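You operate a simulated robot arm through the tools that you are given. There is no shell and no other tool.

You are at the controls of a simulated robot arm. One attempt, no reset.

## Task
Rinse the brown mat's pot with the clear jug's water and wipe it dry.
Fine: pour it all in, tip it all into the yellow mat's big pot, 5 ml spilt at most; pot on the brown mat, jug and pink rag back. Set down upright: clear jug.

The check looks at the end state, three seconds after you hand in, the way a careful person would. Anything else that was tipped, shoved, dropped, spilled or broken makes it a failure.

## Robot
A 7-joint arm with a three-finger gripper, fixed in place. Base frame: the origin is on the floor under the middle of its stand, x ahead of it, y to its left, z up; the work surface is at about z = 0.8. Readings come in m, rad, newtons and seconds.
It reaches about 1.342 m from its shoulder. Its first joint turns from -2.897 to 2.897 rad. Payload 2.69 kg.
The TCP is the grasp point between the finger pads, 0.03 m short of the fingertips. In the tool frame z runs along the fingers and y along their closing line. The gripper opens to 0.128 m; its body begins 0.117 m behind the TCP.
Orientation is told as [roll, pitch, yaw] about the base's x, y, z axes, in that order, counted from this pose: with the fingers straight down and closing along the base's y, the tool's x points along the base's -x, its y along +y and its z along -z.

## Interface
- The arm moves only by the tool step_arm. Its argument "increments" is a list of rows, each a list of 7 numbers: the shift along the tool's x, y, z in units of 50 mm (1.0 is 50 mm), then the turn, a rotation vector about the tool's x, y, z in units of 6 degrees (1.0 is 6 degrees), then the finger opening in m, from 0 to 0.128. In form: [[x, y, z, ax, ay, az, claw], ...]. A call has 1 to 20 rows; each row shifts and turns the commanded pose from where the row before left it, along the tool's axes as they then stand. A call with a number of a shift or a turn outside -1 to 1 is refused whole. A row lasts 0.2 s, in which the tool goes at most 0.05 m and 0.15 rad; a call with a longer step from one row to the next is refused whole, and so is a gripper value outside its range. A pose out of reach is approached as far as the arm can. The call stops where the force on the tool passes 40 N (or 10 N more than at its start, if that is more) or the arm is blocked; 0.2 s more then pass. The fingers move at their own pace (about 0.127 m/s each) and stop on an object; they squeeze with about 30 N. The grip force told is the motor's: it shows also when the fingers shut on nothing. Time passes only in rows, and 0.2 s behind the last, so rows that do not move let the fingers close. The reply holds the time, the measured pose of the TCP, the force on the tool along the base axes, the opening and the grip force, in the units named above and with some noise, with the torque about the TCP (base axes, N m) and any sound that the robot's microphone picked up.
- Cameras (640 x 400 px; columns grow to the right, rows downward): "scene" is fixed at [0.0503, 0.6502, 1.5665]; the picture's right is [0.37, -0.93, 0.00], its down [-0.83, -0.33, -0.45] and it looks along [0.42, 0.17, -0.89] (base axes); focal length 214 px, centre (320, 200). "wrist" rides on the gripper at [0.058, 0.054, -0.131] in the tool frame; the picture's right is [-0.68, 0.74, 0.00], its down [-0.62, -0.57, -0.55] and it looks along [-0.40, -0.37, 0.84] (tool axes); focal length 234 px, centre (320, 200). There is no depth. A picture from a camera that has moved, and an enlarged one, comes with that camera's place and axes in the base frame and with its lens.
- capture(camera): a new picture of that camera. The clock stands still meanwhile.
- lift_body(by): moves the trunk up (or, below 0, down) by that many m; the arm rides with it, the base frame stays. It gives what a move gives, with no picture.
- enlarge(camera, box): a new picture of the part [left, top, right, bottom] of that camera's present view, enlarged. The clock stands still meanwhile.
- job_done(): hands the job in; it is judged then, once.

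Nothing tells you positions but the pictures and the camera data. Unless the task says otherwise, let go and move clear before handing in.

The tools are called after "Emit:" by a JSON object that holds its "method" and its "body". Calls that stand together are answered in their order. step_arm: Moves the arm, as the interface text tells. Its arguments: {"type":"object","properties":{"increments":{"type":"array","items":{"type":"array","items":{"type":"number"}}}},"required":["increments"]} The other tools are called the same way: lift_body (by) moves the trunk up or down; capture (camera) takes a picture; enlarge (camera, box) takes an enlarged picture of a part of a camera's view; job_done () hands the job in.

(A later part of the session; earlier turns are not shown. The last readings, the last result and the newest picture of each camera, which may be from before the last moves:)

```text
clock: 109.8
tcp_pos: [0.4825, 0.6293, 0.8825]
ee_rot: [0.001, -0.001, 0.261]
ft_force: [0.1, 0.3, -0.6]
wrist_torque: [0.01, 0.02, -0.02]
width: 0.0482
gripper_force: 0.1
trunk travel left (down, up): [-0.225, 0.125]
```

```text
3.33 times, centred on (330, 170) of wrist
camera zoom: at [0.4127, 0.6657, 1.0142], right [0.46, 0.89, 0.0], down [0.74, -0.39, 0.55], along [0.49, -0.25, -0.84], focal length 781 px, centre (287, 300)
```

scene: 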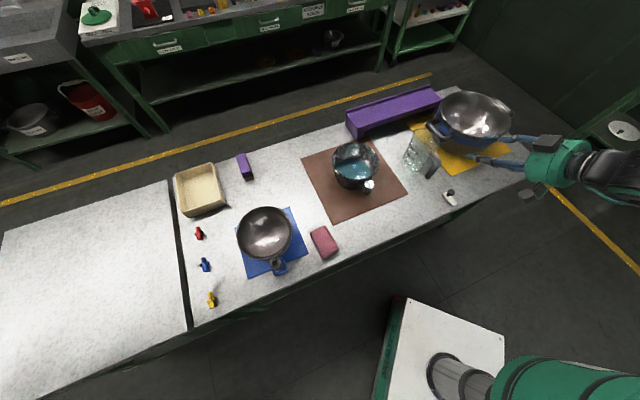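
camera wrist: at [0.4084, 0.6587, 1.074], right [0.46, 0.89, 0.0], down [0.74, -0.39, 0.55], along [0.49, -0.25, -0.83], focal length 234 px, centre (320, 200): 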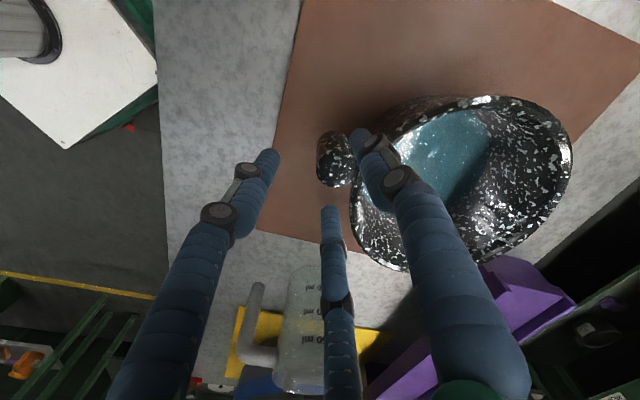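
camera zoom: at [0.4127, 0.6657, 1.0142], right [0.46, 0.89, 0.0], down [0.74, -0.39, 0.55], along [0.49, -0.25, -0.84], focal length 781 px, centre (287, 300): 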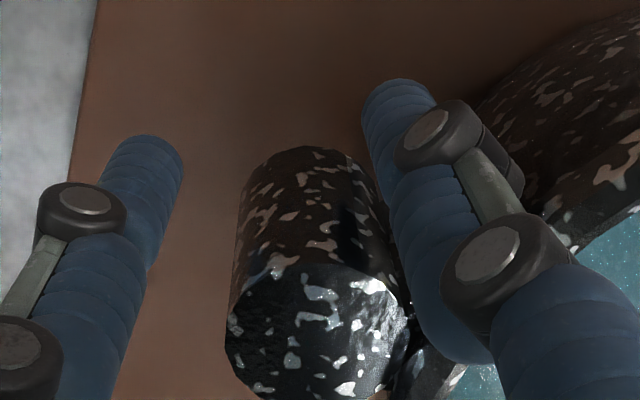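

Emit:
{"method": "step_arm", "body": {"increments": [[0, 0, 0, 0, 0, 0, 0.043], [0, 0, 0, 0, 0, 0, 0.039], [0, 0, 0, 0, 0, 0, 0.035], [0, 0, 0, 0, 0, 0, 0.031], [0, 0, 0, 0, 0, 0, 0.0], [0, 0, 0, 0, 0, 0, 0.0], [0, 0, 0, 0, 0, 0, 0.0]]}}

Emit:
{"method": "enlarge", "body": {"camera": "wrist", "box": [240, 100, 440, 250]}}

Emit:
{"method": "enlarge", "body": {"camera": "scene", "box": [320, 130, 420, 210]}}

```text
clock: 111.4
tcp_pos: [0.4833, 0.6292, 0.8834]
ee_rot: [0.001, -0.004, 0.26]
ft_force: [5.1, 1.5, 3.3]
wrist_torque: [0.06, -0.19, -0.09]
width: 0.0374
gripper_force: 30.1
trunk travel left (down, up): [-0.225, 0.125]
```

```text
2.67 times, centred on (340, 175) of wrist
camera zoom: at [0.4129, 0.6658, 1.0147], right [0.46, 0.89, 0.0], down [0.74, -0.39, 0.55], along [0.49, -0.25, -0.84], focal length 624 px, centre (267, 267)
```

zoom: 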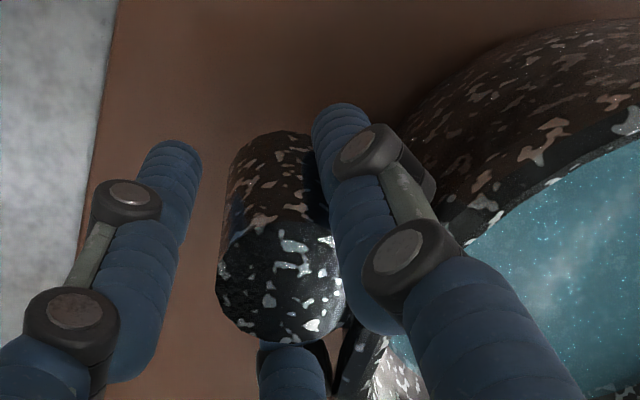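

```text
5.00 times, centred on (370, 170) of scene
camera zoom: at [0.0503, 0.6502, 1.5665], right [0.37, -0.93, 0.0], down [-0.83, -0.33, -0.45], along [0.42, 0.17, -0.89], focal length 1072 px, centre (70, 350)
```

zoom: 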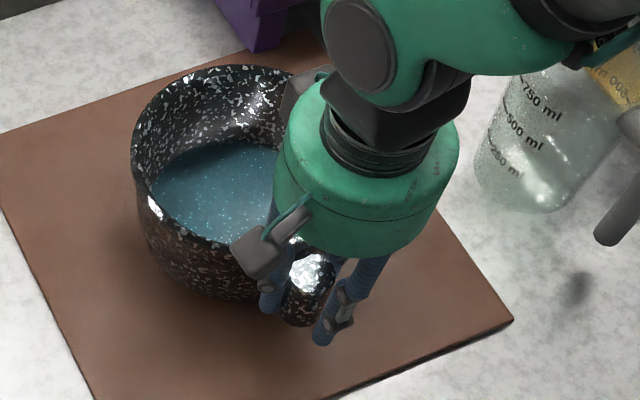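

B and C have touched but the outer finger A still has a gap (width 37 mm against a 32 mm post), so the hand is a few millimetres outboard. I'll nudge inward while squeezing so it centres.

Emit:
{"method": "step_arm", "body": {"increments": [[-0.035, 0.02, 0, 0, 0, 0, 0.0], [-0.035, 0.02, 0, 0, 0, 0, 0.0], [0, 0, 0, 0, 0, 0, 0.0]]}}

Emit:
{"method": "enlarge", "body": {"camera": "wrist", "box": [240, 100, 440, 250]}}

```text
clock: 112.2
tcp_pos: [0.4851, 0.6311, 0.8829]
ee_rot: [0.0, -0.002, 0.259]
ft_force: [-5.0, -3.4, 1.5]
wrist_torque: [-0.56, 0.63, -0.02]
width: 0.0371
gripper_force: 30.5
trunk travel left (down, up): [-0.225, 0.125]
```

```text
2.67 times, centred on (340, 175) of wrist
camera zoom: at [0.4149, 0.668, 1.0145], right [0.46, 0.89, 0.0], down [0.74, -0.39, 0.55], along [0.49, -0.26, -0.84], focal length 624 px, centre (267, 267)
```

zoom: 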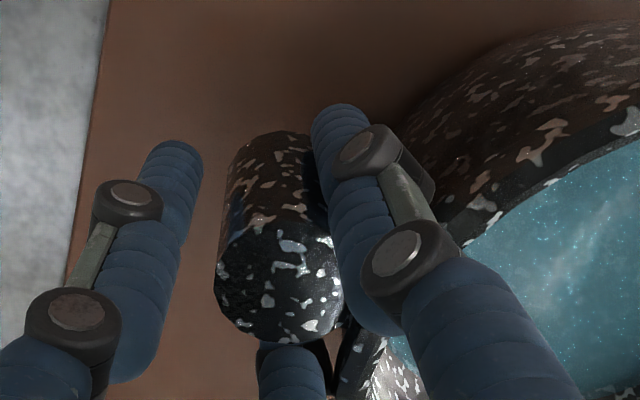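

The pot just followed: friction at B/C locks the post. I'll open slightly, step inward about 3 mm and re-close so finger A touches first and seats it.

Emit:
{"method": "step_arm", "body": {"increments": [[0, 0, 0, 0, 0, 0, 0.043], [0, 0, 0, 0, 0, 0, 0.043]]}}

Emit:
{"method": "step_arm", "body": {"increments": [[-0.03, 0.0175, 0, 0, 0, 0, 0.043], [-0.03, 0.0175, 0, 0, 0, 0, 0.043], [0, 0, 0, 0, 0, 0, 0.043]]}}

Emit:
{"method": "enlarge", "body": {"camera": "wrist", "box": [240, 100, 440, 250]}}

```text
clock: 112.8
tcp_pos: [0.4858, 0.6316, 0.8844]
ee_rot: [0.0, -0.002, 0.261]
ft_force: [-0.7, -1.0, -0.8]
wrist_torque: [0.01, 0.01, -0.01]
width: 0.0429
gripper_force: 0.0
trunk travel left (down, up): [-0.225, 0.125]
```

```text
clock: 113.6
tcp_pos: [0.4874, 0.6344, 0.8831]
ee_rot: [-0.002, 0.0, 0.26]
ft_force: [-3.7, -6.8, 2.9]
wrist_torque: [0.16, -0.17, -0.25]
width: 0.0419
gripper_force: 0.0
trunk travel left (down, up): [-0.225, 0.125]
```

```text
2.67 times, centred on (340, 175) of wrist
camera zoom: at [0.4179, 0.6704, 1.0147], right [0.46, 0.89, 0.0], down [0.74, -0.39, 0.55], along [0.49, -0.26, -0.84], focal length 624 px, centre (267, 267)
```

zoom: 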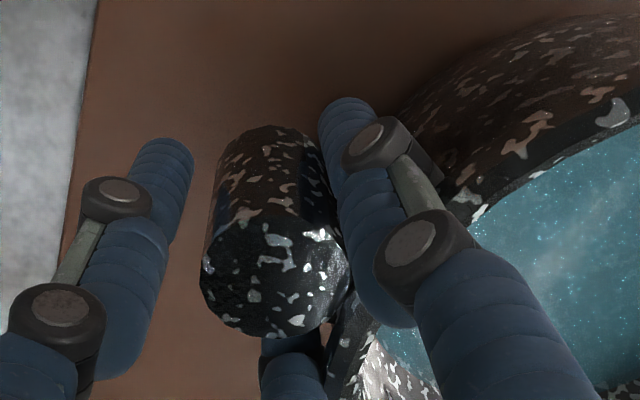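

Emit:
{"method": "step_arm", "body": {"increments": [[0, 0, 0, 0, 0, 0, 0.038], [0, 0, 0, 0, 0, 0, 0.034], [0, 0, 0, 0, 0, 0, 0.0], [0, 0, 0, 0, 0, 0, 0.0], [0, 0, 0, 0, 0, 0, 0.0]]}}

Emit:
{"method": "enlarge", "body": {"camera": "wrist", "box": [240, 100, 440, 250]}}

```text
clock: 114.8
tcp_pos: [0.4883, 0.6349, 0.8837]
ee_rot: [0.0, -0.003, 0.261]
ft_force: [0.6, 4.4, 0.4]
wrist_torque: [0.22, 0.01, 0.03]
width: 0.0325
gripper_force: 30.0
trunk travel left (down, up): [-0.225, 0.125]
```

```text
2.67 times, centred on (340, 175) of wrist
camera zoom: at [0.4184, 0.6718, 1.015], right [0.46, 0.89, 0.0], down [0.74, -0.39, 0.55], along [0.49, -0.25, -0.83], focal length 624 px, centre (267, 267)
```

zoom: 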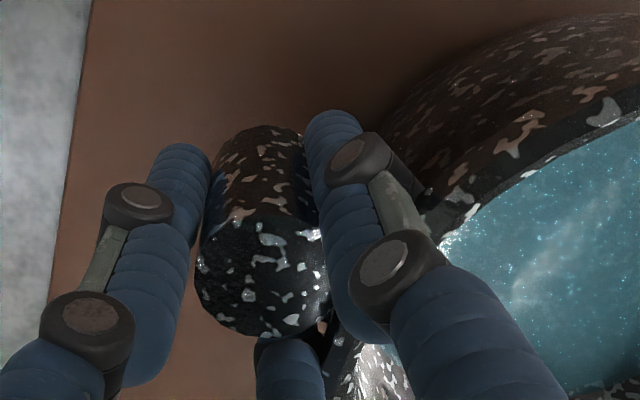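

Now all three fingers hold the post (width 32.5 mm). I'll lift slowly by 1 cm and read the load.

Emit:
{"method": "step_arm", "body": {"increments": [[0, 0, -0.05, 0, 0, 0, 0.0], [0, 0, -0.05, 0, 0, 0, 0.0], [0, 0, -0.05, 0, 0, 0, 0.0], [0, 0, -0.05, 0, 0, 0, 0.0], [0, 0, 0, 0, 0, 0, 0.0]]}}

Emit:
{"method": "enlarge", "body": {"camera": "wrist", "box": [240, 100, 440, 250]}}

Emit:
{"method": "enlarge", "body": {"camera": "scene", "box": [320, 130, 420, 210]}}

```text
clock: 116.0
tcp_pos: [0.4871, 0.6343, 0.8924]
ee_rot: [-0.001, -0.002, 0.26]
ft_force: [-0.6, 0.3, -7.7]
wrist_torque: [-0.56, 0.64, 0.0]
width: 0.0327
gripper_force: 29.1
trunk travel left (down, up): [-0.225, 0.125]
```

```text
2.67 times, centred on (340, 175) of wrist
camera zoom: at [0.418, 0.6711, 1.0237], right [0.46, 0.89, 0.0], down [0.74, -0.39, 0.55], along [0.49, -0.26, -0.84], focal length 624 px, centre (267, 267)
```

zoom: 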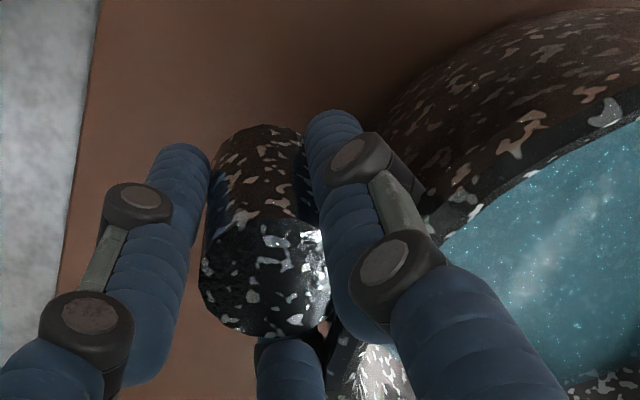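

```text
5.00 times, centred on (370, 170) of scene
camera zoom: at [0.0503, 0.6502, 1.5665], right [0.37, -0.93, 0.0], down [-0.83, -0.33, -0.45], along [0.42, 0.17, -0.89], focal length 1072 px, centre (70, 350)
```

zoom: 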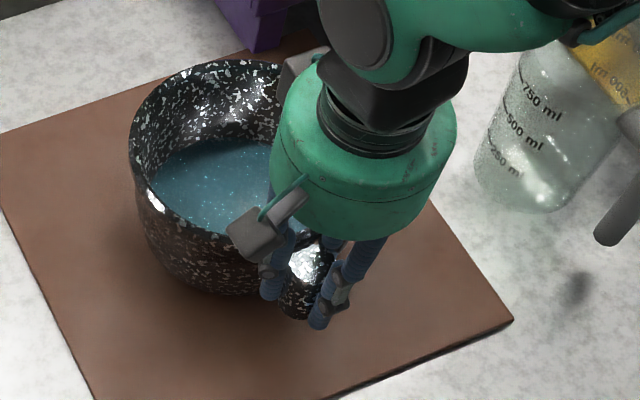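

The load is 7.7 N with an arm of about 0.11 m, so the pot is lifted and hardly moves in the grip. I'll raise it another 6 cm and check for droop.

Emit:
{"method": "step_arm", "body": {"increments": [[0, 0, -0.1, 0, 0, 0, 0.0], [0, 0, -0.15, 0, 0, 0, 0.0], [0, 0, -0.2, 0, 0, 0, 0.0], [0, 0, -0.2, 0, 0, 0, 0.0], [0, 0, -0.2, 0, 0, 0, 0.0], [0, 0, -0.2, 0, 0, 0, 0.0], [0, 0, -0.15, 0, 0, 0, 0.0], [0, 0, -0.1, 0, 0, 0, 0.0], [0, 0, 0, 0, 0, 0, 0.0]]}}

Emit:
{"method": "enlarge", "body": {"camera": "wrist", "box": [240, 60, 480, 250]}}

Emit:
{"method": "enlarge", "body": {"camera": "scene", "box": [320, 110, 440, 210]}}

```text
clock: 118.0
tcp_pos: [0.4878, 0.6354, 0.9571]
ee_rot: [-0.003, -0.001, 0.26]
ft_force: [-1.0, -0.3, -8.3]
wrist_torque: [-0.56, 0.66, 0.0]
width: 0.0326
gripper_force: 29.8
trunk travel left (down, up): [-0.225, 0.125]
```

```text
2.11 times, centred on (360, 155) of wrist
camera zoom: at [0.4181, 0.6712, 1.0886], right [0.46, 0.89, 0.0], down [0.74, -0.39, 0.55], along [0.49, -0.26, -0.84], focal length 493 px, centre (236, 295)
```

zoom: 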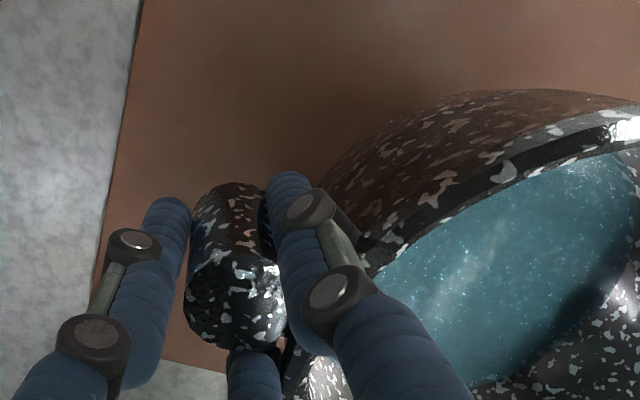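

```text
4.00 times, centred on (380, 160) of scene
camera zoom: at [0.0503, 0.6502, 1.5665], right [0.37, -0.93, 0.0], down [-0.83, -0.33, -0.45], along [0.42, 0.17, -0.89], focal length 858 px, centre (80, 360)
```

zoom: 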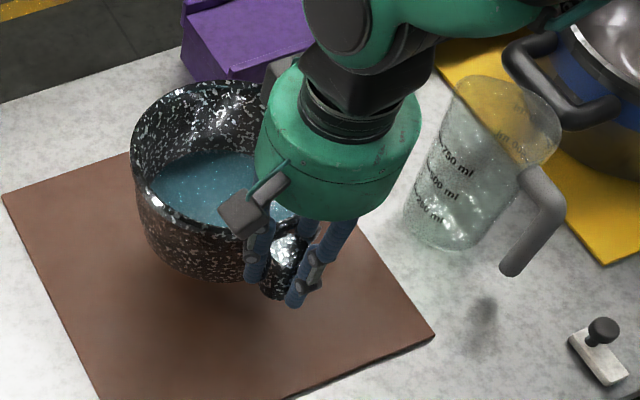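

The grip is steady and the water is level. I'll raise it to about z 1.2, well above the jug and the big pot's rim.

Emit:
{"method": "step_arm", "body": {"increments": [[0, 0, -0.2, 0, 0, 0, 0.0], [0, 0, -0.3, 0, 0, 0, 0.0], [0, 0, -0.4, 0, 0, 0, 0.0], [0, 0, -0.45, 0, 0, 0, 0.0], [0, 0, -0.45, 0, 0, 0, 0.0], [0, 0, -0.45, 0, 0, 0, 0.0], [0, 0, -0.45, 0, 0, 0, 0.0], [0, 0, -0.45, 0, 0, 0, 0.0], [0, 0, -0.45, 0, 0, 0, 0.0], [0, 0, -0.4, 0, 0, 0, 0.0], [0, 0, -0.35, 0, 0, 0, 0.0], [0, 0, -0.25, 0, 0, 0, 0.0], [0, 0, -0.15, 0, 0, 0, 0.0], [0, 0, 0, 0, 0, 0, 0.0]]}}

Emit:
{"method": "enlarge", "body": {"camera": "wrist", "box": [240, 60, 480, 250]}}

Emit:
{"method": "capture", "body": {"camera": "scene"}}

```text
clock: 121.0
tcp_pos: [0.4884, 0.6346, 1.1945]
ee_rot: [-0.002, -0.002, 0.261]
ft_force: [-0.4, 0.3, -9.0]
wrist_torque: [-0.57, 0.61, 0.01]
width: 0.0326
gripper_force: 29.9
trunk travel left (down, up): [-0.225, 0.125]
```

```text
2.11 times, centred on (360, 155) of wrist
camera zoom: at [0.4175, 0.6716, 1.3254], right [0.46, 0.89, 0.0], down [0.74, -0.39, 0.55], along [0.49, -0.26, -0.84], focal length 493 px, centre (236, 295)
```

zoom: 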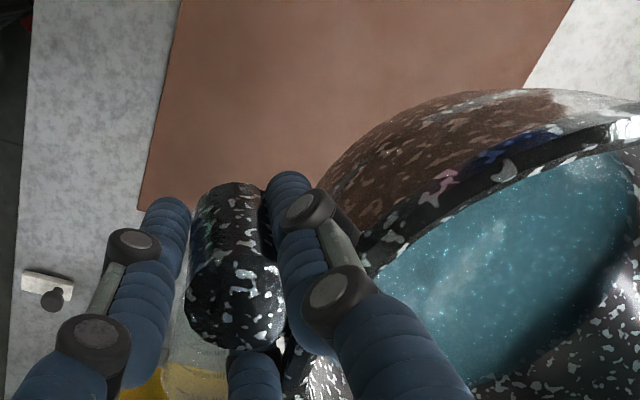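

```text
taken
```

scene: 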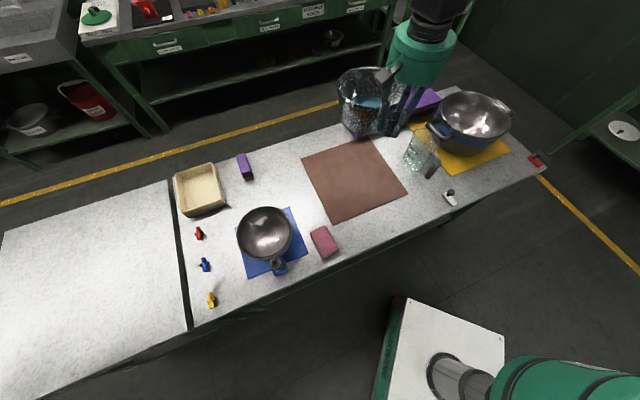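

The pot is clear of everything. Now yaw +90° so the pot hangs to the left of the hand.

Emit:
{"method": "step_arm", "body": {"increments": [[0, 0, 0, 0, 0, -0.35, 0.0], [0, 0, 0, 0, 0, -0.6, 0.0], [0, 0, 0, 0, 0, -0.833, 0.0], [0, 0, 0, 0, 0, -0.833, 0.0], [0, 0, 0, 0, 0, -0.833, 0.0], [0, 0, 0, 0, 0, -0.833, 0.0], [0, 0, 0, 0, 0, -0.833, 0.0], [0, 0, 0, 0, 0, -0.833, 0.0], [0, 0, 0, 0, 0, -0.833, 0.0], [0, 0, 0, 0, 0, -0.833, 0.0], [0, 0, 0, 0, 0, -0.833, 0.0], [0, 0, 0, 0, 0, -0.833, 0.0], [0, 0, 0, 0, 0, -0.833, 0.0], [0, 0, 0, 0, 0, -0.833, 0.0], [0, 0, 0, 0, 0, -0.833, 0.0], [0, 0, 0, 0, 0, -0.833, 0.0], [0, 0, 0, 0, 0, -0.833, 0.0], [0, 0, 0, 0, 0, -0.833, 0.0], [0, 0, 0, 0, 0, -0.7, 0.0], [0, 0, 0, 0, 0, 0, 0.0]]}}

Emit:
{"method": "capture", "body": {"camera": "scene"}}

Emit:
{"method": "capture", "body": {"camera": "wrist"}}

```text
clock: 125.2
tcp_pos: [0.4876, 0.6343, 1.1954]
ee_rot: [-0.002, 0.001, 1.83]
ft_force: [0.5, -0.3, -9.3]
wrist_torque: [-0.6, -0.58, 0.0]
width: 0.0326
gripper_force: 30.3
trunk travel left (down, up): [-0.225, 0.125]
```

```text
taken
```

scene: 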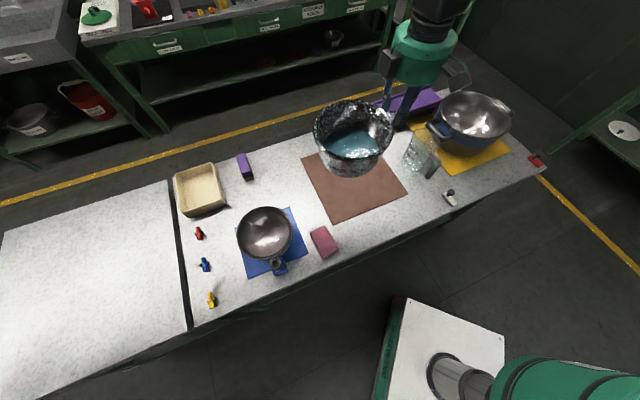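

```text
taken
camera wrist: at [0.4515, 0.5639, 1.3262], right [-0.89, 0.47, 0.0], down [0.39, 0.74, 0.55], along [0.26, 0.49, -0.84], focal length 234 px, centre (320, 200)
```

wrist: 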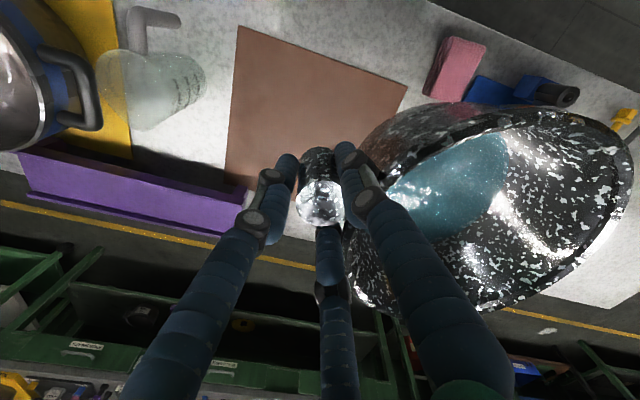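

Still firm, with torque unchanged. I'll carry it over towards the big pot with gentle ramps.

Emit:
{"method": "step_arm", "body": {"increments": [[0.153, -0.129, 0, 0, 0, 0, 0], [0.268, -0.225, 0, 0, 0, 0, 0], [0.383, -0.3215, 0, 0, 0, 0, 0], [0.46, -0.386, 0, 0, 0, 0, 0], [0.536, -0.45, 0, 0, 0, 0, 0], [0.536, -0.45, 0, 0, 0, 0, 0], [0.536, -0.45, 0, 0, 0, 0, 0], [0.536, -0.45, 0, 0, 0, 0, 0], [0.536, -0.45, 0, 0, 0, 0, 0], [0.536, -0.45, 0, 0, 0, 0, 0], [0.536, -0.45, 0, 0, 0, 0, 0], [0.536, -0.45, 0, 0, 0, 0, 0], [0.536, -0.45, 0, 0, 0, 0, 0], [0.536, -0.45, 0, 0, 0, 0, 0], [0.498, -0.418, 0, 0, 0, 0, 0], [0.46, -0.386, 0, 0, 0, 0, 0], [0.421, -0.354, 0, 0, 0, 0, 0], [0.345, -0.289, 0, 0, 0, 0, 0], [0.23, -0.193, 0, 0, 0, 0, 0], [0, 0, 0, 0, 0, 0, 0]]}}

Emit:
{"method": "capture", "body": {"camera": "scene"}}

Emit:
{"method": "capture", "body": {"camera": "wrist"}}

```text
clock: 129.4
tcp_pos: [0.9452, 0.3125, 1.1966]
ee_rot: [-0.002, 0.001, 1.831]
ft_force: [-0.4, -0.4, -8.3]
wrist_torque: [-0.58, -0.56, 0.02]
width: 0.0329
gripper_force: 30.4
trunk travel left (down, up): [-0.225, 0.125]
```

```text
taken
```

scene: 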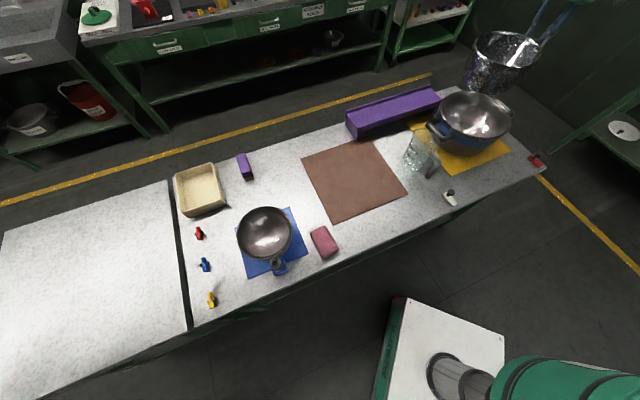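

```text
taken
camera wrist: at [0.9084, 0.2416, 1.327], right [-0.88, 0.47, 0.0], down [0.39, 0.74, 0.55], along [0.26, 0.49, -0.84], focal length 234 px, centre (320, 200)
```

wrist: 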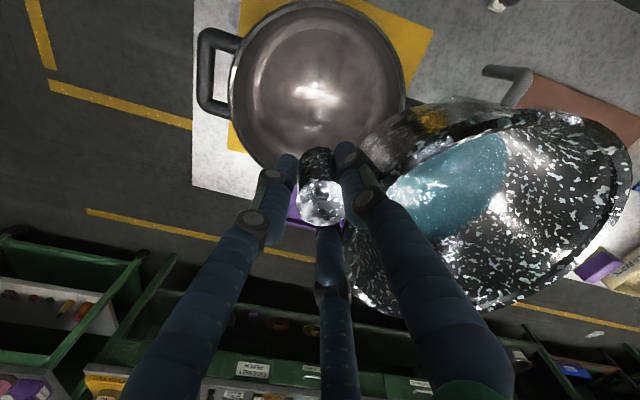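

I need an accurate fix on the big pot's rim from this new viewpoint before tipping.

Emit:
{"method": "enlarge", "body": {"camera": "wrist", "box": [190, 0, 430, 180]}}

Emit:
{"method": "enlarge", "body": {"camera": "scene", "box": [420, 20, 560, 180]}}

```text
2.22 times, centred on (310, 90) of wrist
camera zoom: at [0.9084, 0.2416, 1.327], right [-0.88, 0.47, 0.0], down [0.39, 0.74, 0.55], along [0.26, 0.49, -0.84], focal length 520 px, centre (342, 444)
```

zoom: 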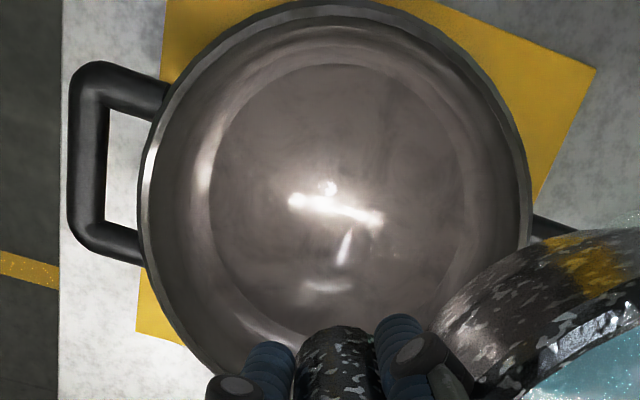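

```text
2.50 times, centred on (490, 100) of scene
camera zoom: at [0.0503, 0.6502, 1.5665], right [0.37, -0.93, 0.0], down [-0.83, -0.33, -0.45], along [0.42, 0.17, -0.89], focal length 536 px, centre (-105, 450)
```

zoom: 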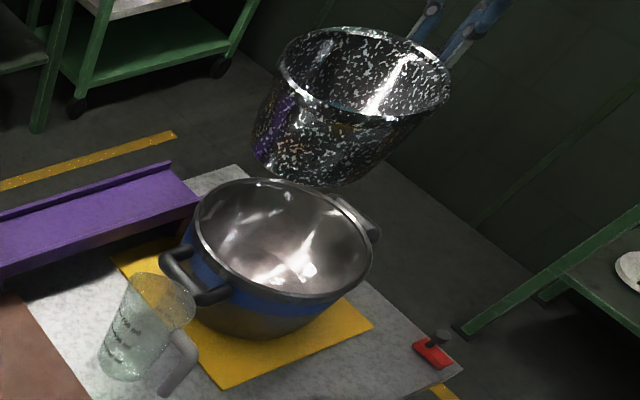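

The big pot's rim fits a circle centred at (0.954, 0.317), radius 0.136. I'll tilt the first 40°, below the spill angle, while moving right so the far lip comes over the big pot.

Emit:
{"method": "step_arm", "body": {"increments": [[0.2556, -0.1693, 0, 0.335, 0.577, 0, 0], [0.2547, -0.1688, 0.0213, 0.335, 0.577, 0, 0], [0.253, -0.1678, 0.0426, 0.335, 0.577, 0, 0], [0.2498, -0.1659, 0.0636, 0.335, 0.577, 0, 0], [0.2453, -0.1633, 0.0843, 0.335, 0.577, 0, 0], [0.2396, -0.16, 0.1047, 0.335, 0.577, 0, 0], [0.2327, -0.156, 0.1245, 0.335, 0.577, 0, 0], [0.2246, -0.1513, 0.1437, 0.335, 0.577, 0, 0], [0, 0, 0, 0, 0, 0, 0]]}}

Emit:
{"method": "enlarge", "body": {"camera": "scene", "box": [420, 20, 560, 180]}}

Emit:
{"method": "capture", "body": {"camera": "wrist"}}

```text
clock: 131.4
tcp_pos: [1.0382, 0.2292, 1.1959]
ee_rot: [-0.308, 0.478, 1.756]
ft_force: [-0.7, 0.9, -8.3]
wrist_torque: [-0.44, -0.35, 0.0]
width: 0.0325
gripper_force: 30.1
trunk travel left (down, up): [-0.225, 0.125]
```

```text
2.50 times, centred on (490, 100) of scene
camera zoom: at [0.0503, 0.6502, 1.5665], right [0.37, -0.93, 0.0], down [-0.83, -0.33, -0.45], along [0.42, 0.17, -0.89], focal length 536 px, centre (-105, 450)
```

zoom: 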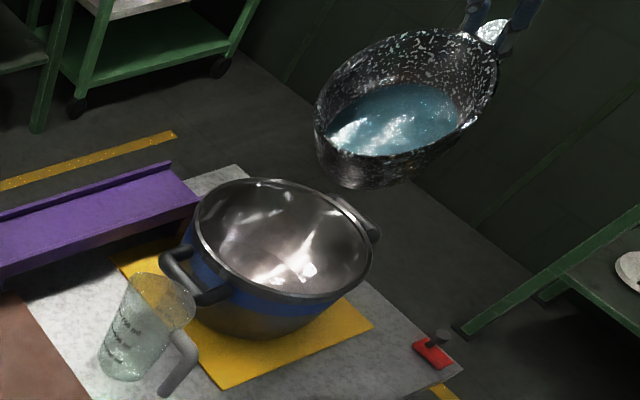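

```text
taken
camera wrist: at [0.9501, 0.2112, 1.3203], right [-0.78, 0.36, -0.51], down [0.21, 0.92, 0.33], along [0.59, 0.15, -0.79], focal length 234 px, centre (320, 200)
```

wrist: 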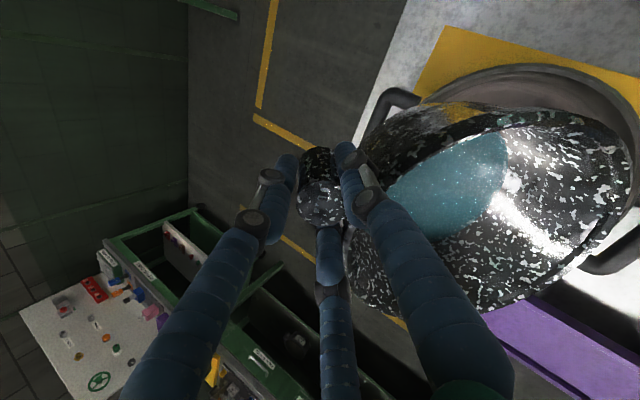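

The grip is unchanged at 32° tilt, and the far lip is already above the big pot's opening. I'll continue to 45°, lowering so the lip sits about 7 cm above the rim.

Emit:
{"method": "step_arm", "body": {"increments": [[0.0308, -0.0179, 0.311, 0.272, 0.4685, 0, 0], [0.0166, -0.0096, 0.3126, 0.272, 0.4685, 0, 0], [0, 0, 0.313, 0.272, 0.4685, 0, 0], [-0.0164, 0.0095, 0.312, 0.272, 0.4685, 0, 0], [0, 0, 0, 0, 0, 0, 0]]}}

Emit:
{"method": "enlarge", "body": {"camera": "scene", "box": [420, 20, 560, 180]}}

Emit:
{"method": "capture", "body": {"camera": "wrist"}}

```text
clock: 132.6
tcp_pos: [1.0641, 0.2022, 1.1458]
ee_rot: [-0.468, 0.658, 1.669]
ft_force: [1.0, 0.6, -8.3]
wrist_torque: [-0.3, -0.29, -0.03]
width: 0.0329
gripper_force: 29.9
trunk travel left (down, up): [-0.225, 0.125]
```

```text
2.50 times, centred on (490, 100) of scene
camera zoom: at [0.0503, 0.6502, 1.5665], right [0.37, -0.93, 0.0], down [-0.83, -0.33, -0.45], along [0.42, 0.17, -0.89], focal length 536 px, centre (-105, 450)
```

zoom: 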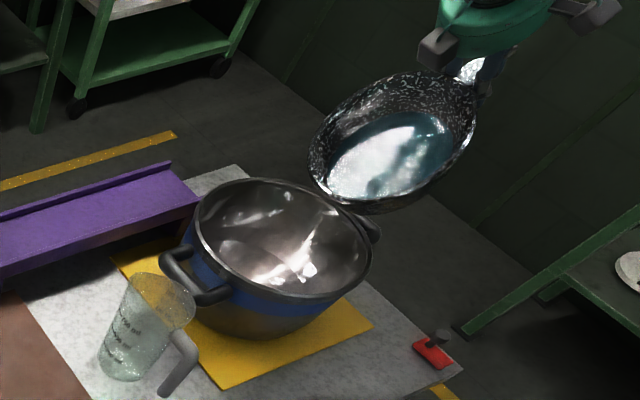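

```text
taken
camera wrist: at [0.957, 0.2025, 1.2565], right [-0.69, 0.27, -0.68], down [0.17, 0.96, 0.21], along [0.71, 0.03, -0.71], focal length 234 px, centre (320, 200)
```

wrist: 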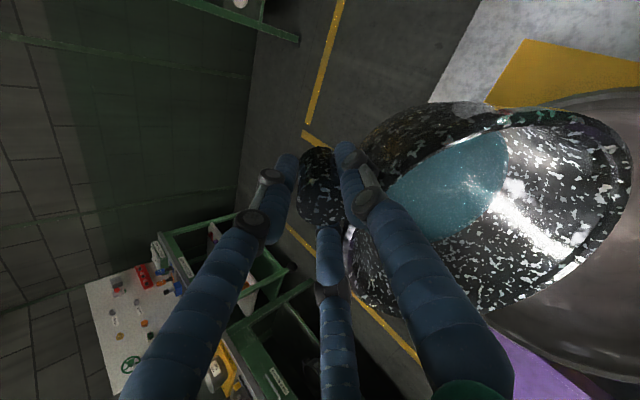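

The lip projects onto the centre of the big pot. I'll tip slowly onward to 60°, holding the lip in place.

Emit:
{"method": "step_arm", "body": {"increments": [[-0.0415, 0.0241, -0.088, 0.157, 0.2702, 0, 0], [-0.0389, 0.0226, -0.089, 0.157, 0.2702, 0, 0], [-0.0363, 0.0211, -0.09, 0.157, 0.2702, 0, 0], [-0.0337, 0.0196, -0.091, 0.157, 0.2702, 0, 0], [-0.0311, 0.0181, -0.092, 0.157, 0.2702, 0, 0], [-0.0285, 0.0166, -0.093, 0.157, 0.2702, 0, 0], [-0.026, 0.0151, -0.094, 0.157, 0.2702, 0, 0], [-0.0242, 0.0141, -0.096, 0.157, 0.2702, 0, 0]]}}

Emit:
{"method": "enlarge", "body": {"camera": "scene", "box": [420, 20, 560, 180]}}

```text
clock: 134.4
tcp_pos: [1.0384, 0.2301, 1.1585]
ee_rot: [-0.718, 0.849, 1.493]
ft_force: [0.3, 0.3, -7.6]
wrist_torque: [-0.09, -0.1, -0.03]
width: 0.0328
gripper_force: 30.5
trunk travel left (down, up): [-0.225, 0.125]
```

```text
2.50 times, centred on (490, 100) of scene
camera zoom: at [0.0503, 0.6502, 1.5665], right [0.37, -0.93, 0.0], down [-0.83, -0.33, -0.45], along [0.42, 0.17, -0.89], focal length 536 px, centre (-105, 450)
```

zoom: 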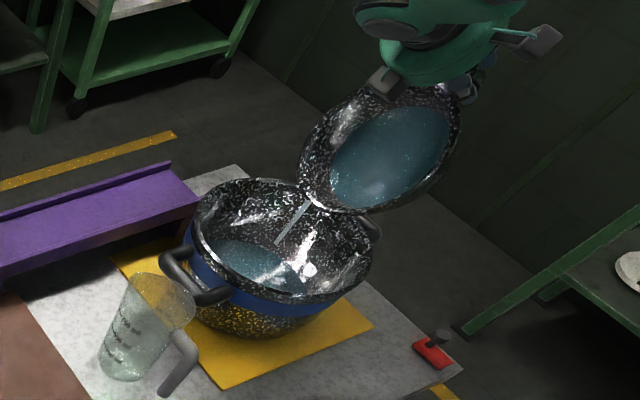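

The water is streaming into the middle of the big pot. Continuing slowly to 90°.

Emit:
{"method": "step_arm", "body": {"increments": [[-0.0173, 0.01, -0.1, 0.1256, 0.2162, 0, 0], [-0.0156, 0.009, -0.1, 0.1256, 0.2162, 0, 0], [-0.0138, 0.008, -0.1, 0.1256, 0.2162, 0, 0], [-0.0121, 0.007, -0.101, 0.1256, 0.2162, 0, 0], [-0.0104, 0.006, -0.101, 0.1256, 0.2162, 0, 0], [-0.0078, 0.0045, -0.101, 0.1256, 0.2162, 0, 0], [-0.0052, 0.003, -0.102, 0.1256, 0.2162, 0, 0], [-0.0035, 0.002, -0.102, 0.1256, 0.2162, 0, 0], [-0.0017, 0.001, -0.102, 0.1256, 0.2162, 0, 0], [0, 0, -0.102, 0.1256, 0.2162, 0, 0], [0.0026, -0.0015, -0.102, 0.1256, 0.2162, 0, 0], [0.0052, -0.003, -0.102, 0.1256, 0.2162, 0, 0], [0.0078, -0.0045, -0.102, 0.1256, 0.2162, 0, 0], [0.0104, -0.006, -0.102, 0.1256, 0.2162, 0, 0], [0.013, -0.0075, -0.102, 0.1256, 0.2162, 0, 0], [0.0156, -0.009, -0.101, 0.1256, 0.2162, 0, 0], [0.0182, -0.0105, -0.101, 0.1256, 0.2162, 0, 0], [0.0208, -0.012, -0.1, 0.1256, 0.2162, 0, 0], [0.0225, -0.013, -0.1, 0.1256, 0.2162, 0, 0], [0.0242, -0.014, -0.099, 0.1256, 0.2162, 0, 0]]}}

Emit:
{"method": "enlarge", "body": {"camera": "scene", "box": [420, 20, 560, 180]}}

Emit:
{"method": "capture", "body": {"camera": "wrist"}}

```text
clock: 138.6
tcp_pos: [0.9674, 0.2991, 1.1892]
ee_rot: [-1.574, 1.046, 0.779]
ft_force: [-0.8, 0.7, -6.7]
wrist_torque: [0.12, 0.18, -0.03]
width: 0.0329
gripper_force: 29.3
trunk travel left (down, up): [-0.225, 0.125]
```

```text
2.50 times, centred on (490, 100) of scene
camera zoom: at [0.0503, 0.6502, 1.5665], right [0.37, -0.93, 0.0], down [-0.83, -0.33, -0.45], along [0.42, 0.17, -0.89], focal length 536 px, centre (-105, 450)
```

zoom: 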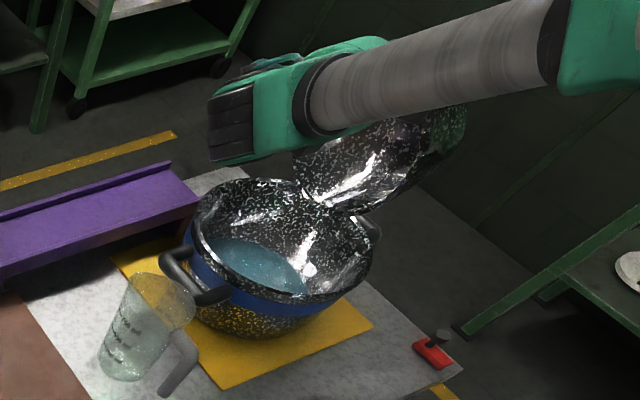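

```text
taken
camera wrist: at [0.8231, 0.3377, 1.2132], right [-0.21, -0.21, -0.95], down [0.18, 0.95, -0.25], along [0.96, -0.22, -0.16], focal length 234 px, centre (320, 200)
```

wrist: 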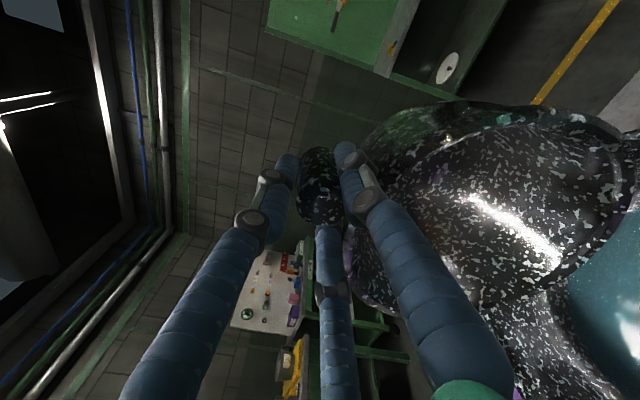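

The small pot looks empty already. I'll tip on to about 115° and hold to drain the last drops.

Emit:
{"method": "step_arm", "body": {"increments": [[-0.0173, 0.01, -0.216, 0.261, 0.45, 0, 0], [-0.0069, 0.004, -0.2167, 0.261, 0.45, 0, 0], [0.0026, -0.0015, -0.2168, 0.261, 0.45, 0, 0], [0.0134, -0.0078, -0.2163, 0.261, 0.45, 0, 0], [0.0233, -0.0136, -0.2152, 0.261, 0.45, 0, 0], [0.0337, -0.0196, -0.2134, 0.261, 0.45, 0, 0], [0.0432, -0.0251, -0.2107, 0.261, 0.45, 0, 0], [0.0545, -0.0316, -0.2078, 0.261, 0.45, 0, 0], [0, 0, 0, 0, 0, 0, 0], [0, 0, 0, 0, 0, 0, 0], [0, 0, 0, 0, 0, 0, 0], [0, 0, 0, 0, 0, 0, 0], [0, 0, 0, 0, 0, 0, 0], [0, 0, 0, 0, 0, 0, 0], [0, 0, 0, 0, 0, 0, 0], [0, 0, 0, 0, 0, 0, 0], [0, 0, 0, 0, 0, 0, 0], [0, 0, 0, 0, 0, 0, 0]]}}

Emit:
{"method": "enlarge", "body": {"camera": "scene", "box": [420, 20, 560, 180]}}

Emit:
{"method": "capture", "body": {"camera": "wrist"}}

```text
clock: 142.4
tcp_pos: [0.909, 0.3599, 1.1803]
ee_rot: [-2.32, 0.897, 0.153]
ft_force: [0.4, -0.7, -5.6]
wrist_torque: [0.29, 0.33, 0.0]
width: 0.0326
gripper_force: 29.3
trunk travel left (down, up): [-0.225, 0.125]
```

```text
2.50 times, centred on (490, 100) of scene
camera zoom: at [0.0503, 0.6502, 1.5665], right [0.37, -0.93, 0.0], down [-0.83, -0.33, -0.45], along [0.42, 0.17, -0.89], focal length 536 px, centre (-105, 450)
```

zoom: 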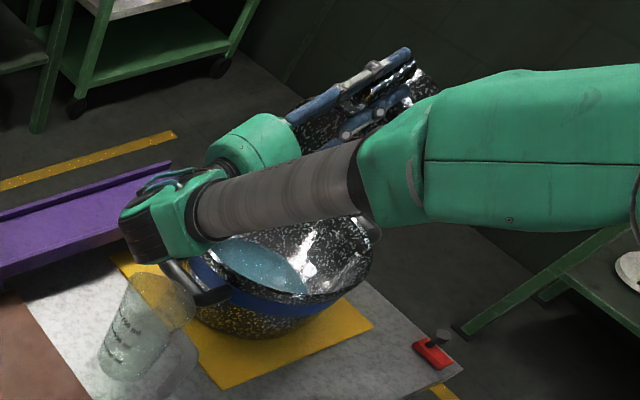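

```text
taken
camera wrist: at [0.7641, 0.3976, 1.1471], right [0.07, -0.5, -0.86], down [0.29, 0.84, -0.46], along [0.95, -0.22, 0.21], focal length 234 px, centre (320, 200)
```

wrist: 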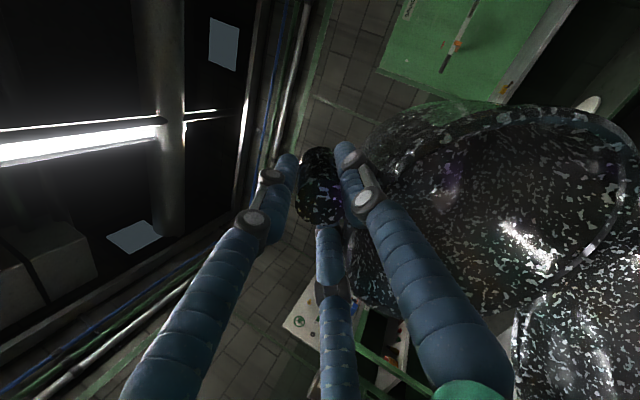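

The small pot is drained: the load is 5.6 N, the pot alone. I'll bring it back upright along the reverse path.

Emit:
{"method": "step_arm", "body": {"increments": [[-0.0545, 0.0316, 0.2078, -0.261, -0.45, 0, 0], [-0.0432, 0.0251, 0.2107, -0.261, -0.45, 0, 0], [-0.0337, 0.0196, 0.2134, -0.261, -0.45, 0, 0], [-0.0233, 0.0136, 0.2152, -0.261, -0.45, 0, 0], [-0.0134, 0.0078, 0.2163, -0.261, -0.45, 0, 0], [-0.0026, 0.0015, 0.2168, -0.261, -0.45, 0, 0], [0.0069, -0.004, 0.2167, -0.261, -0.45, 0, 0], [0.0173, -0.01, 0.216, -0.261, -0.45, 0, 0], [-0.0467, 0.027, 0.199, -0.2512, -0.4324, 0, 0], [-0.039, 0.0225, 0.201, -0.2512, -0.4324, 0, 0], [-0.0286, 0.0165, 0.203, -0.2512, -0.4324, 0, 0], [-0.0182, 0.0105, 0.204, -0.2512, -0.4324, 0, 0], [-0.0078, 0.0045, 0.204, -0.2512, -0.4324, 0, 0], [0.0017, -0.001, 0.204, -0.2512, -0.4324, 0, 0], [0.0087, -0.005, 0.204, -0.2512, -0.4324, 0, 0], [0.0182, -0.0105, 0.202, -0.2512, -0.4324, 0, 0], [0.0259, -0.015, 0.201, -0.2512, -0.4324, 0, 0], [0.0329, -0.019, 0.2, -0.2512, -0.4324, 0, 0]]}}

Emit:
{"method": "enlarge", "body": {"camera": "scene", "box": [420, 20, 560, 180]}}

```text
clock: 146.2
tcp_pos: [1.0375, 0.229, 1.1642]
ee_rot: [-0.717, 0.848, 1.496]
ft_force: [0.5, -0.5, -5.6]
wrist_torque: [-0.1, -0.08, -0.01]
width: 0.0324
gripper_force: 30.1
trunk travel left (down, up): [-0.225, 0.125]
```

```text
2.50 times, centred on (490, 100) of scene
camera zoom: at [0.0503, 0.6502, 1.5665], right [0.37, -0.93, 0.0], down [-0.83, -0.33, -0.45], along [0.42, 0.17, -0.89], focal length 536 px, centre (-105, 450)
```

zoom: 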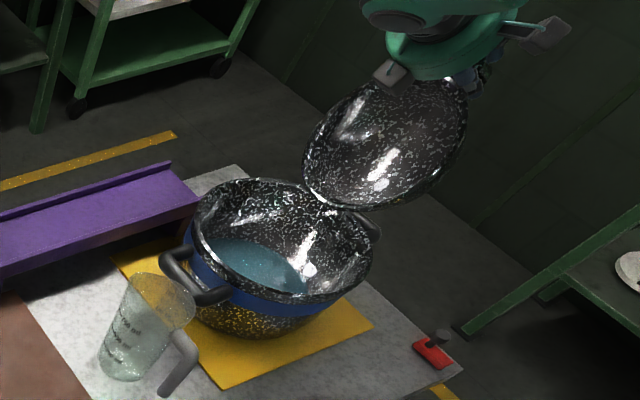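

Emit:
{"method": "step_arm", "body": {"increments": [[0.0502, -0.0292, 0.14, -0.314, -0.5404, 0, 0], [0.0596, -0.0347, 0.13, -0.314, -0.5404, 0, 0], [0.07, -0.0407, 0.12, -0.314, -0.5404, 0, 0], [0.0804, -0.0467, 0.1, -0.314, -0.5404, 0, 0], [0.0164, -0.0095, -0.312, -0.272, -0.4685, 0, 0], [0, 0, -0.313, -0.272, -0.4685, 0, 0], [-0.0166, 0.0096, -0.3126, -0.272, -0.4685, 0, 0], [-0.0308, 0.0179, -0.311, -0.272, -0.4685, 0, 0], [-0.2246, 0.1513, -0.1437, -0.335, -0.577, 0, 0], [-0.2327, 0.156, -0.1245, -0.335, -0.577, 0, 0], [-0.2396, 0.16, -0.1047, -0.335, -0.577, 0, 0], [-0.2453, 0.1633, -0.0843, -0.335, -0.577, 0, 0], [-0.2498, 0.1659, -0.0636, -0.335, -0.577, 0, 0], [-0.253, 0.1678, -0.0426, -0.335, -0.577, 0, 0], [-0.2547, 0.1688, -0.0213, -0.335, -0.577, 0, 0], [-0.2556, 0.1693, 0, -0.335, -0.577, 0, 0], [0, 0, 0, 0, 0, 0, 0]]}}

Emit:
{"method": "capture", "body": {"camera": "scene"}}

Emit:
{"method": "capture", "body": {"camera": "wrist"}}

```text
clock: 149.8
tcp_pos: [0.9362, 0.3204, 1.2032]
ee_rot: [-0.001, 0.001, 1.828]
ft_force: [1.1, 0.0, -5.8]
wrist_torque: [-0.42, -0.43, 0.0]
width: 0.0324
gripper_force: 29.9
trunk travel left (down, up): [-0.225, 0.125]
```

```text
taken
```

scene: 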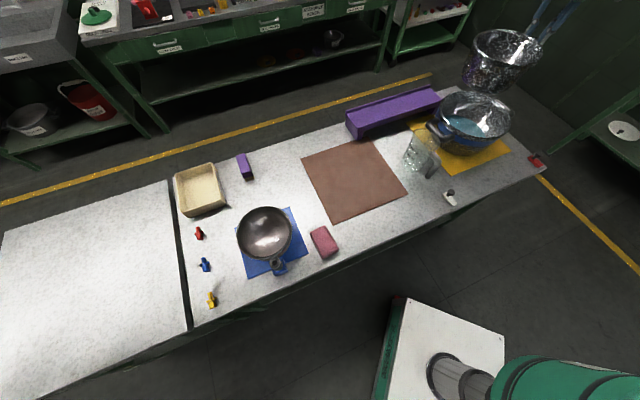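

```text
taken
camera wrist: at [0.8999, 0.2495, 1.3348], right [-0.88, 0.47, 0.0], down [0.39, 0.74, 0.55], along [0.26, 0.48, -0.84], focal length 234 px, centre (320, 200)
```

wrist: 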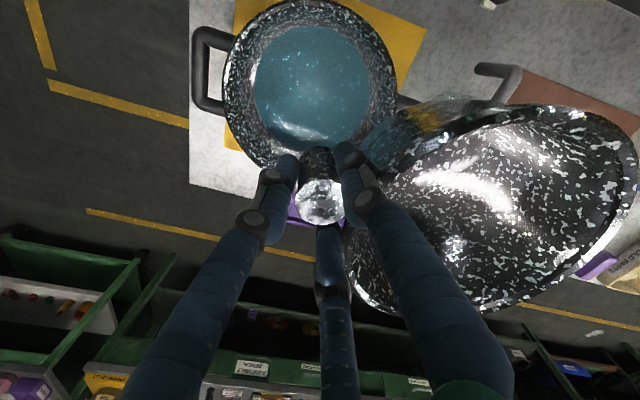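

The big pot holds the rinse water and the small pot is upright and empty. I'm carrying it back over the brown mat.

Emit:
{"method": "step_arm", "body": {"increments": [[-0.3, 0.254, 0, 0, 0, 0, 0], [-0.45, 0.381, 0, 0, 0, 0, 0], [-0.55, 0.466, 0, 0, 0, 0, 0], [-0.55, 0.466, 0, 0, 0, 0, 0], [-0.55, 0.466, 0, 0, 0, 0, 0], [-0.55, 0.466, 0, 0, 0, 0, 0], [-0.55, 0.466, 0, 0, 0, 0, 0], [-0.55, 0.466, 0, 0, 0, 0, 0], [-0.55, 0.466, 0, 0, 0, 0, 0], [-0.55, 0.466, 0, 0, 0, 0, 0], [-0.55, 0.466, 0, 0, 0, 0, 0], [-0.55, 0.466, 0, 0, 0, 0, 0], [-0.55, 0.466, 0, 0, 0, 0, 0], [-0.55, 0.466, 0, 0, 0, 0, 0], [-0.55, 0.466, 0, 0, 0, 0, 0], [-0.45, 0.381, 0, 0, 0, 0, 0], [-0.35, 0.297, 0, 0, 0, 0, 0], [-0.2, 0.17, 0, 0, 0, 0, 0], [0, 0, 0, 0, 0, 0, 0]]}}

Emit:
{"method": "step_arm", "body": {"increments": [[0, 0, 0, 0, 0, 0.5, 0], [0, 0, 0, 0, 0, 0.8, 0], [0, 0, 0, 0, 0, 0.86, 0], [0, 0, 0, 0, 0, 0.86, 0], [0, 0, 0, 0, 0, 0.86, 0], [0, 0, 0, 0, 0, 0.86, 0], [0, 0, 0, 0, 0, 0.86, 0], [0, 0, 0, 0, 0, 0.86, 0], [0, 0, 0, 0, 0, 0.86, 0], [0, 0, 0, 0, 0, 0.86, 0], [0, 0, 0, 0, 0, 0.86, 0], [0, 0, 0, 0, 0, 0.86, 0], [0, 0, 0, 0, 0, 0.86, 0], [0, 0, 0, 0, 0, 0.86, 0], [0, 0, 0, 0, 0, 0.86, 0], [0, 0, 0, 0, 0, 0.86, 0], [0, 0, 0, 0, 0, 0.8, 0], [0, 0, 0, 0, 0, 0.8, 0], [0, 0, 0, 0, 0, 0, 0]]}}

Emit:
{"method": "capture", "body": {"camera": "scene"}}

Emit:
{"method": "capture", "body": {"camera": "wrist"}}

```text
clock: 153.8
tcp_pos: [0.4604, 0.6564, 1.2021]
ee_rot: [-0.001, 0.001, 1.828]
ft_force: [-1.5, 0.7, -6.7]
wrist_torque: [-0.45, -0.45, 0.02]
width: 0.0326
gripper_force: 30.1
trunk travel left (down, up): [-0.225, 0.125]
```

```text
clock: 157.8
tcp_pos: [0.4602, 0.6562, 1.2029]
ee_rot: [-0.001, -0.001, 0.262]
ft_force: [-0.2, 0.2, -5.6]
wrist_torque: [-0.42, 0.45, 0.0]
width: 0.0329
gripper_force: 29.6
trunk travel left (down, up): [-0.225, 0.125]
```

```text
taken
```

scene: 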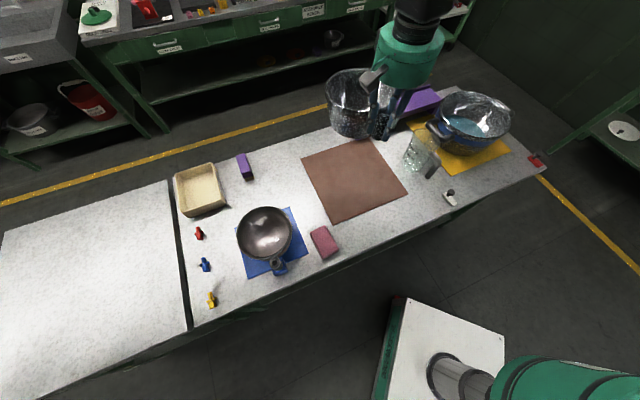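

```text
taken
camera wrist: at [0.3898, 0.6919, 1.333], right [0.46, 0.89, 0.0], down [0.74, -0.39, 0.55], along [0.49, -0.26, -0.83], focal length 234 px, centre (320, 200)
```

wrist: 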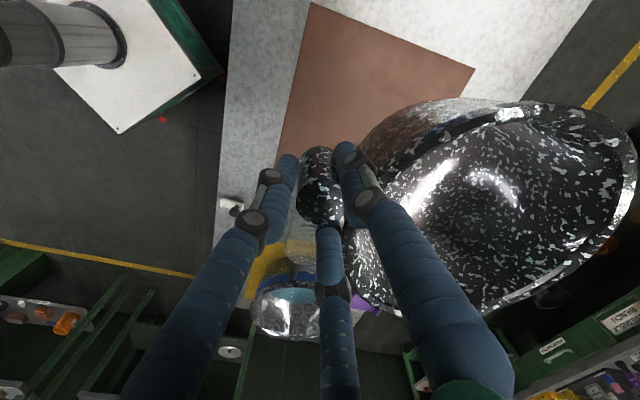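

I overshot by about 2.5 cm in the plane. Correcting that and lowering the pot to just above the mat.

Emit:
{"method": "step_arm", "body": {"increments": [[-0.177, -0.298, 0, 0, 0, 0, 0], [-0.177, -0.298, 0, 0, 0, 0, 0], [0, 0, 0.4, 0, 0, 0, 0], [0, 0, 0.5, 0, 0, 0, 0], [0, 0, 0.5, 0, 0, 0, 0], [0, 0, 0.5, 0, 0, 0, 0], [0, 0, 0.5, 0, 0, 0, 0], [0, 0, 0.5, 0, 0, 0, 0], [0, 0, 0.5, 0, 0, 0, 0], [0, 0, 0.5, 0, 0, 0, 0], [0, 0, 0.5, 0, 0, 0, 0], [0, 0, 0.5, 0, 0, 0, 0], [0, 0, 0.45, 0, 0, 0, 0], [0, 0, 0.35, 0, 0, 0, 0], [0, 0, 0.25, 0, 0, 0, 0], [0, 0, 0.15, 0, 0, 0, 0], [0, 0, 0, 0, 0, 0, 0]]}}

Emit:
{"method": "enlarge", "body": {"camera": "scene", "box": [300, 110, 440, 230]}}

```text
clock: 161.4
tcp_pos: [0.4843, 0.631, 0.896]
ee_rot: [-0.002, 0.0, 0.261]
ft_force: [0.5, -0.2, -6.7]
wrist_torque: [-0.41, 0.44, 0.0]
width: 0.033
gripper_force: 30.2
trunk travel left (down, up): [-0.225, 0.125]
```

```text
3.33 times, centred on (370, 170) of scene
camera zoom: at [0.0503, 0.6502, 1.5665], right [0.37, -0.93, 0.0], down [-0.83, -0.33, -0.45], along [0.42, 0.17, -0.89], focal length 715 px, centre (153, 300)
```

zoom: 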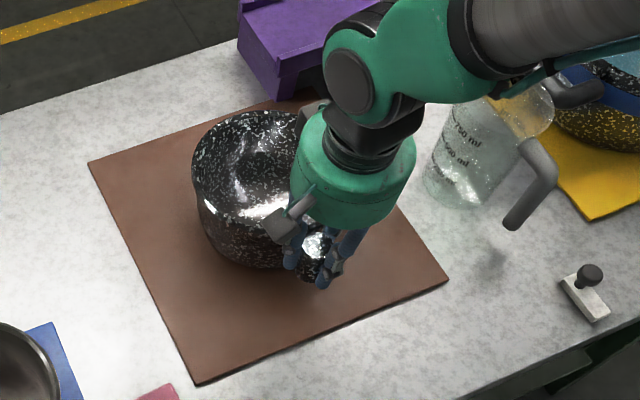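

Emit:
{"method": "step_arm", "body": {"increments": [[0, 0, 0.08, 0, 0, 0, 0], [0, 0, 0.06, 0, 0, 0, 0], [0, 0, 0.04, 0, 0, 0, 0], [0, 0, 0, 0, 0, 0, 0]]}}

Emit:
{"method": "step_arm", "body": {"increments": [[0, 0, 0.04, 0, 0, 0, 0], [0, 0, 0, 0, 0, 0, 0]]}}

```text
clock: 162.4
tcp_pos: [0.4842, 0.6303, 0.8895]
ee_rot: [-0.003, -0.003, 0.262]
ft_force: [-3.9, -5.0, 2.7]
wrist_torque: [0.27, -0.1, -0.02]
width: 0.0323
gripper_force: 30.1
trunk travel left (down, up): [-0.225, 0.125]
```

```text
clock: 163.0
tcp_pos: [0.4851, 0.6301, 0.8868]
ee_rot: [-0.002, -0.003, 0.263]
ft_force: [-2.1, -6.9, 3.8]
wrist_torque: [0.24, 0.06, -0.11]
width: 0.0326
gripper_force: 30.6
trunk travel left (down, up): [-0.225, 0.125]
```

Emit:
{"method": "step_arm", "body": {"increments": [[0, 0, 0.04, 0, 0, 0, 0], [0, 0, 0, 0, 0, 0, 0]]}}

Emit:
{"method": "enlarge", "body": {"camera": "scene", "box": [320, 130, 420, 210]}}

```text
clock: 163.6
tcp_pos: [0.4834, 0.6314, 0.8856]
ee_rot: [-0.001, -0.001, 0.262]
ft_force: [-1.0, -10.5, 8.2]
wrist_torque: [0.04, 0.27, -0.08]
width: 0.0326
gripper_force: 30.0
trunk travel left (down, up): [-0.225, 0.125]
```

```text
5.00 times, centred on (370, 170) of scene
camera zoom: at [0.0503, 0.6502, 1.5665], right [0.37, -0.93, 0.0], down [-0.83, -0.33, -0.45], along [0.42, 0.17, -0.89], focal length 1072 px, centre (70, 350)
```

zoom: 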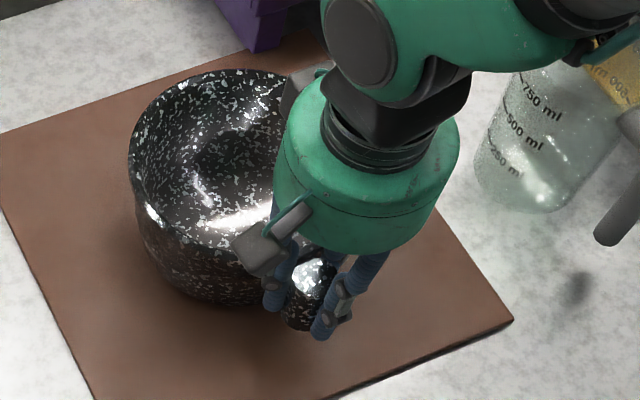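

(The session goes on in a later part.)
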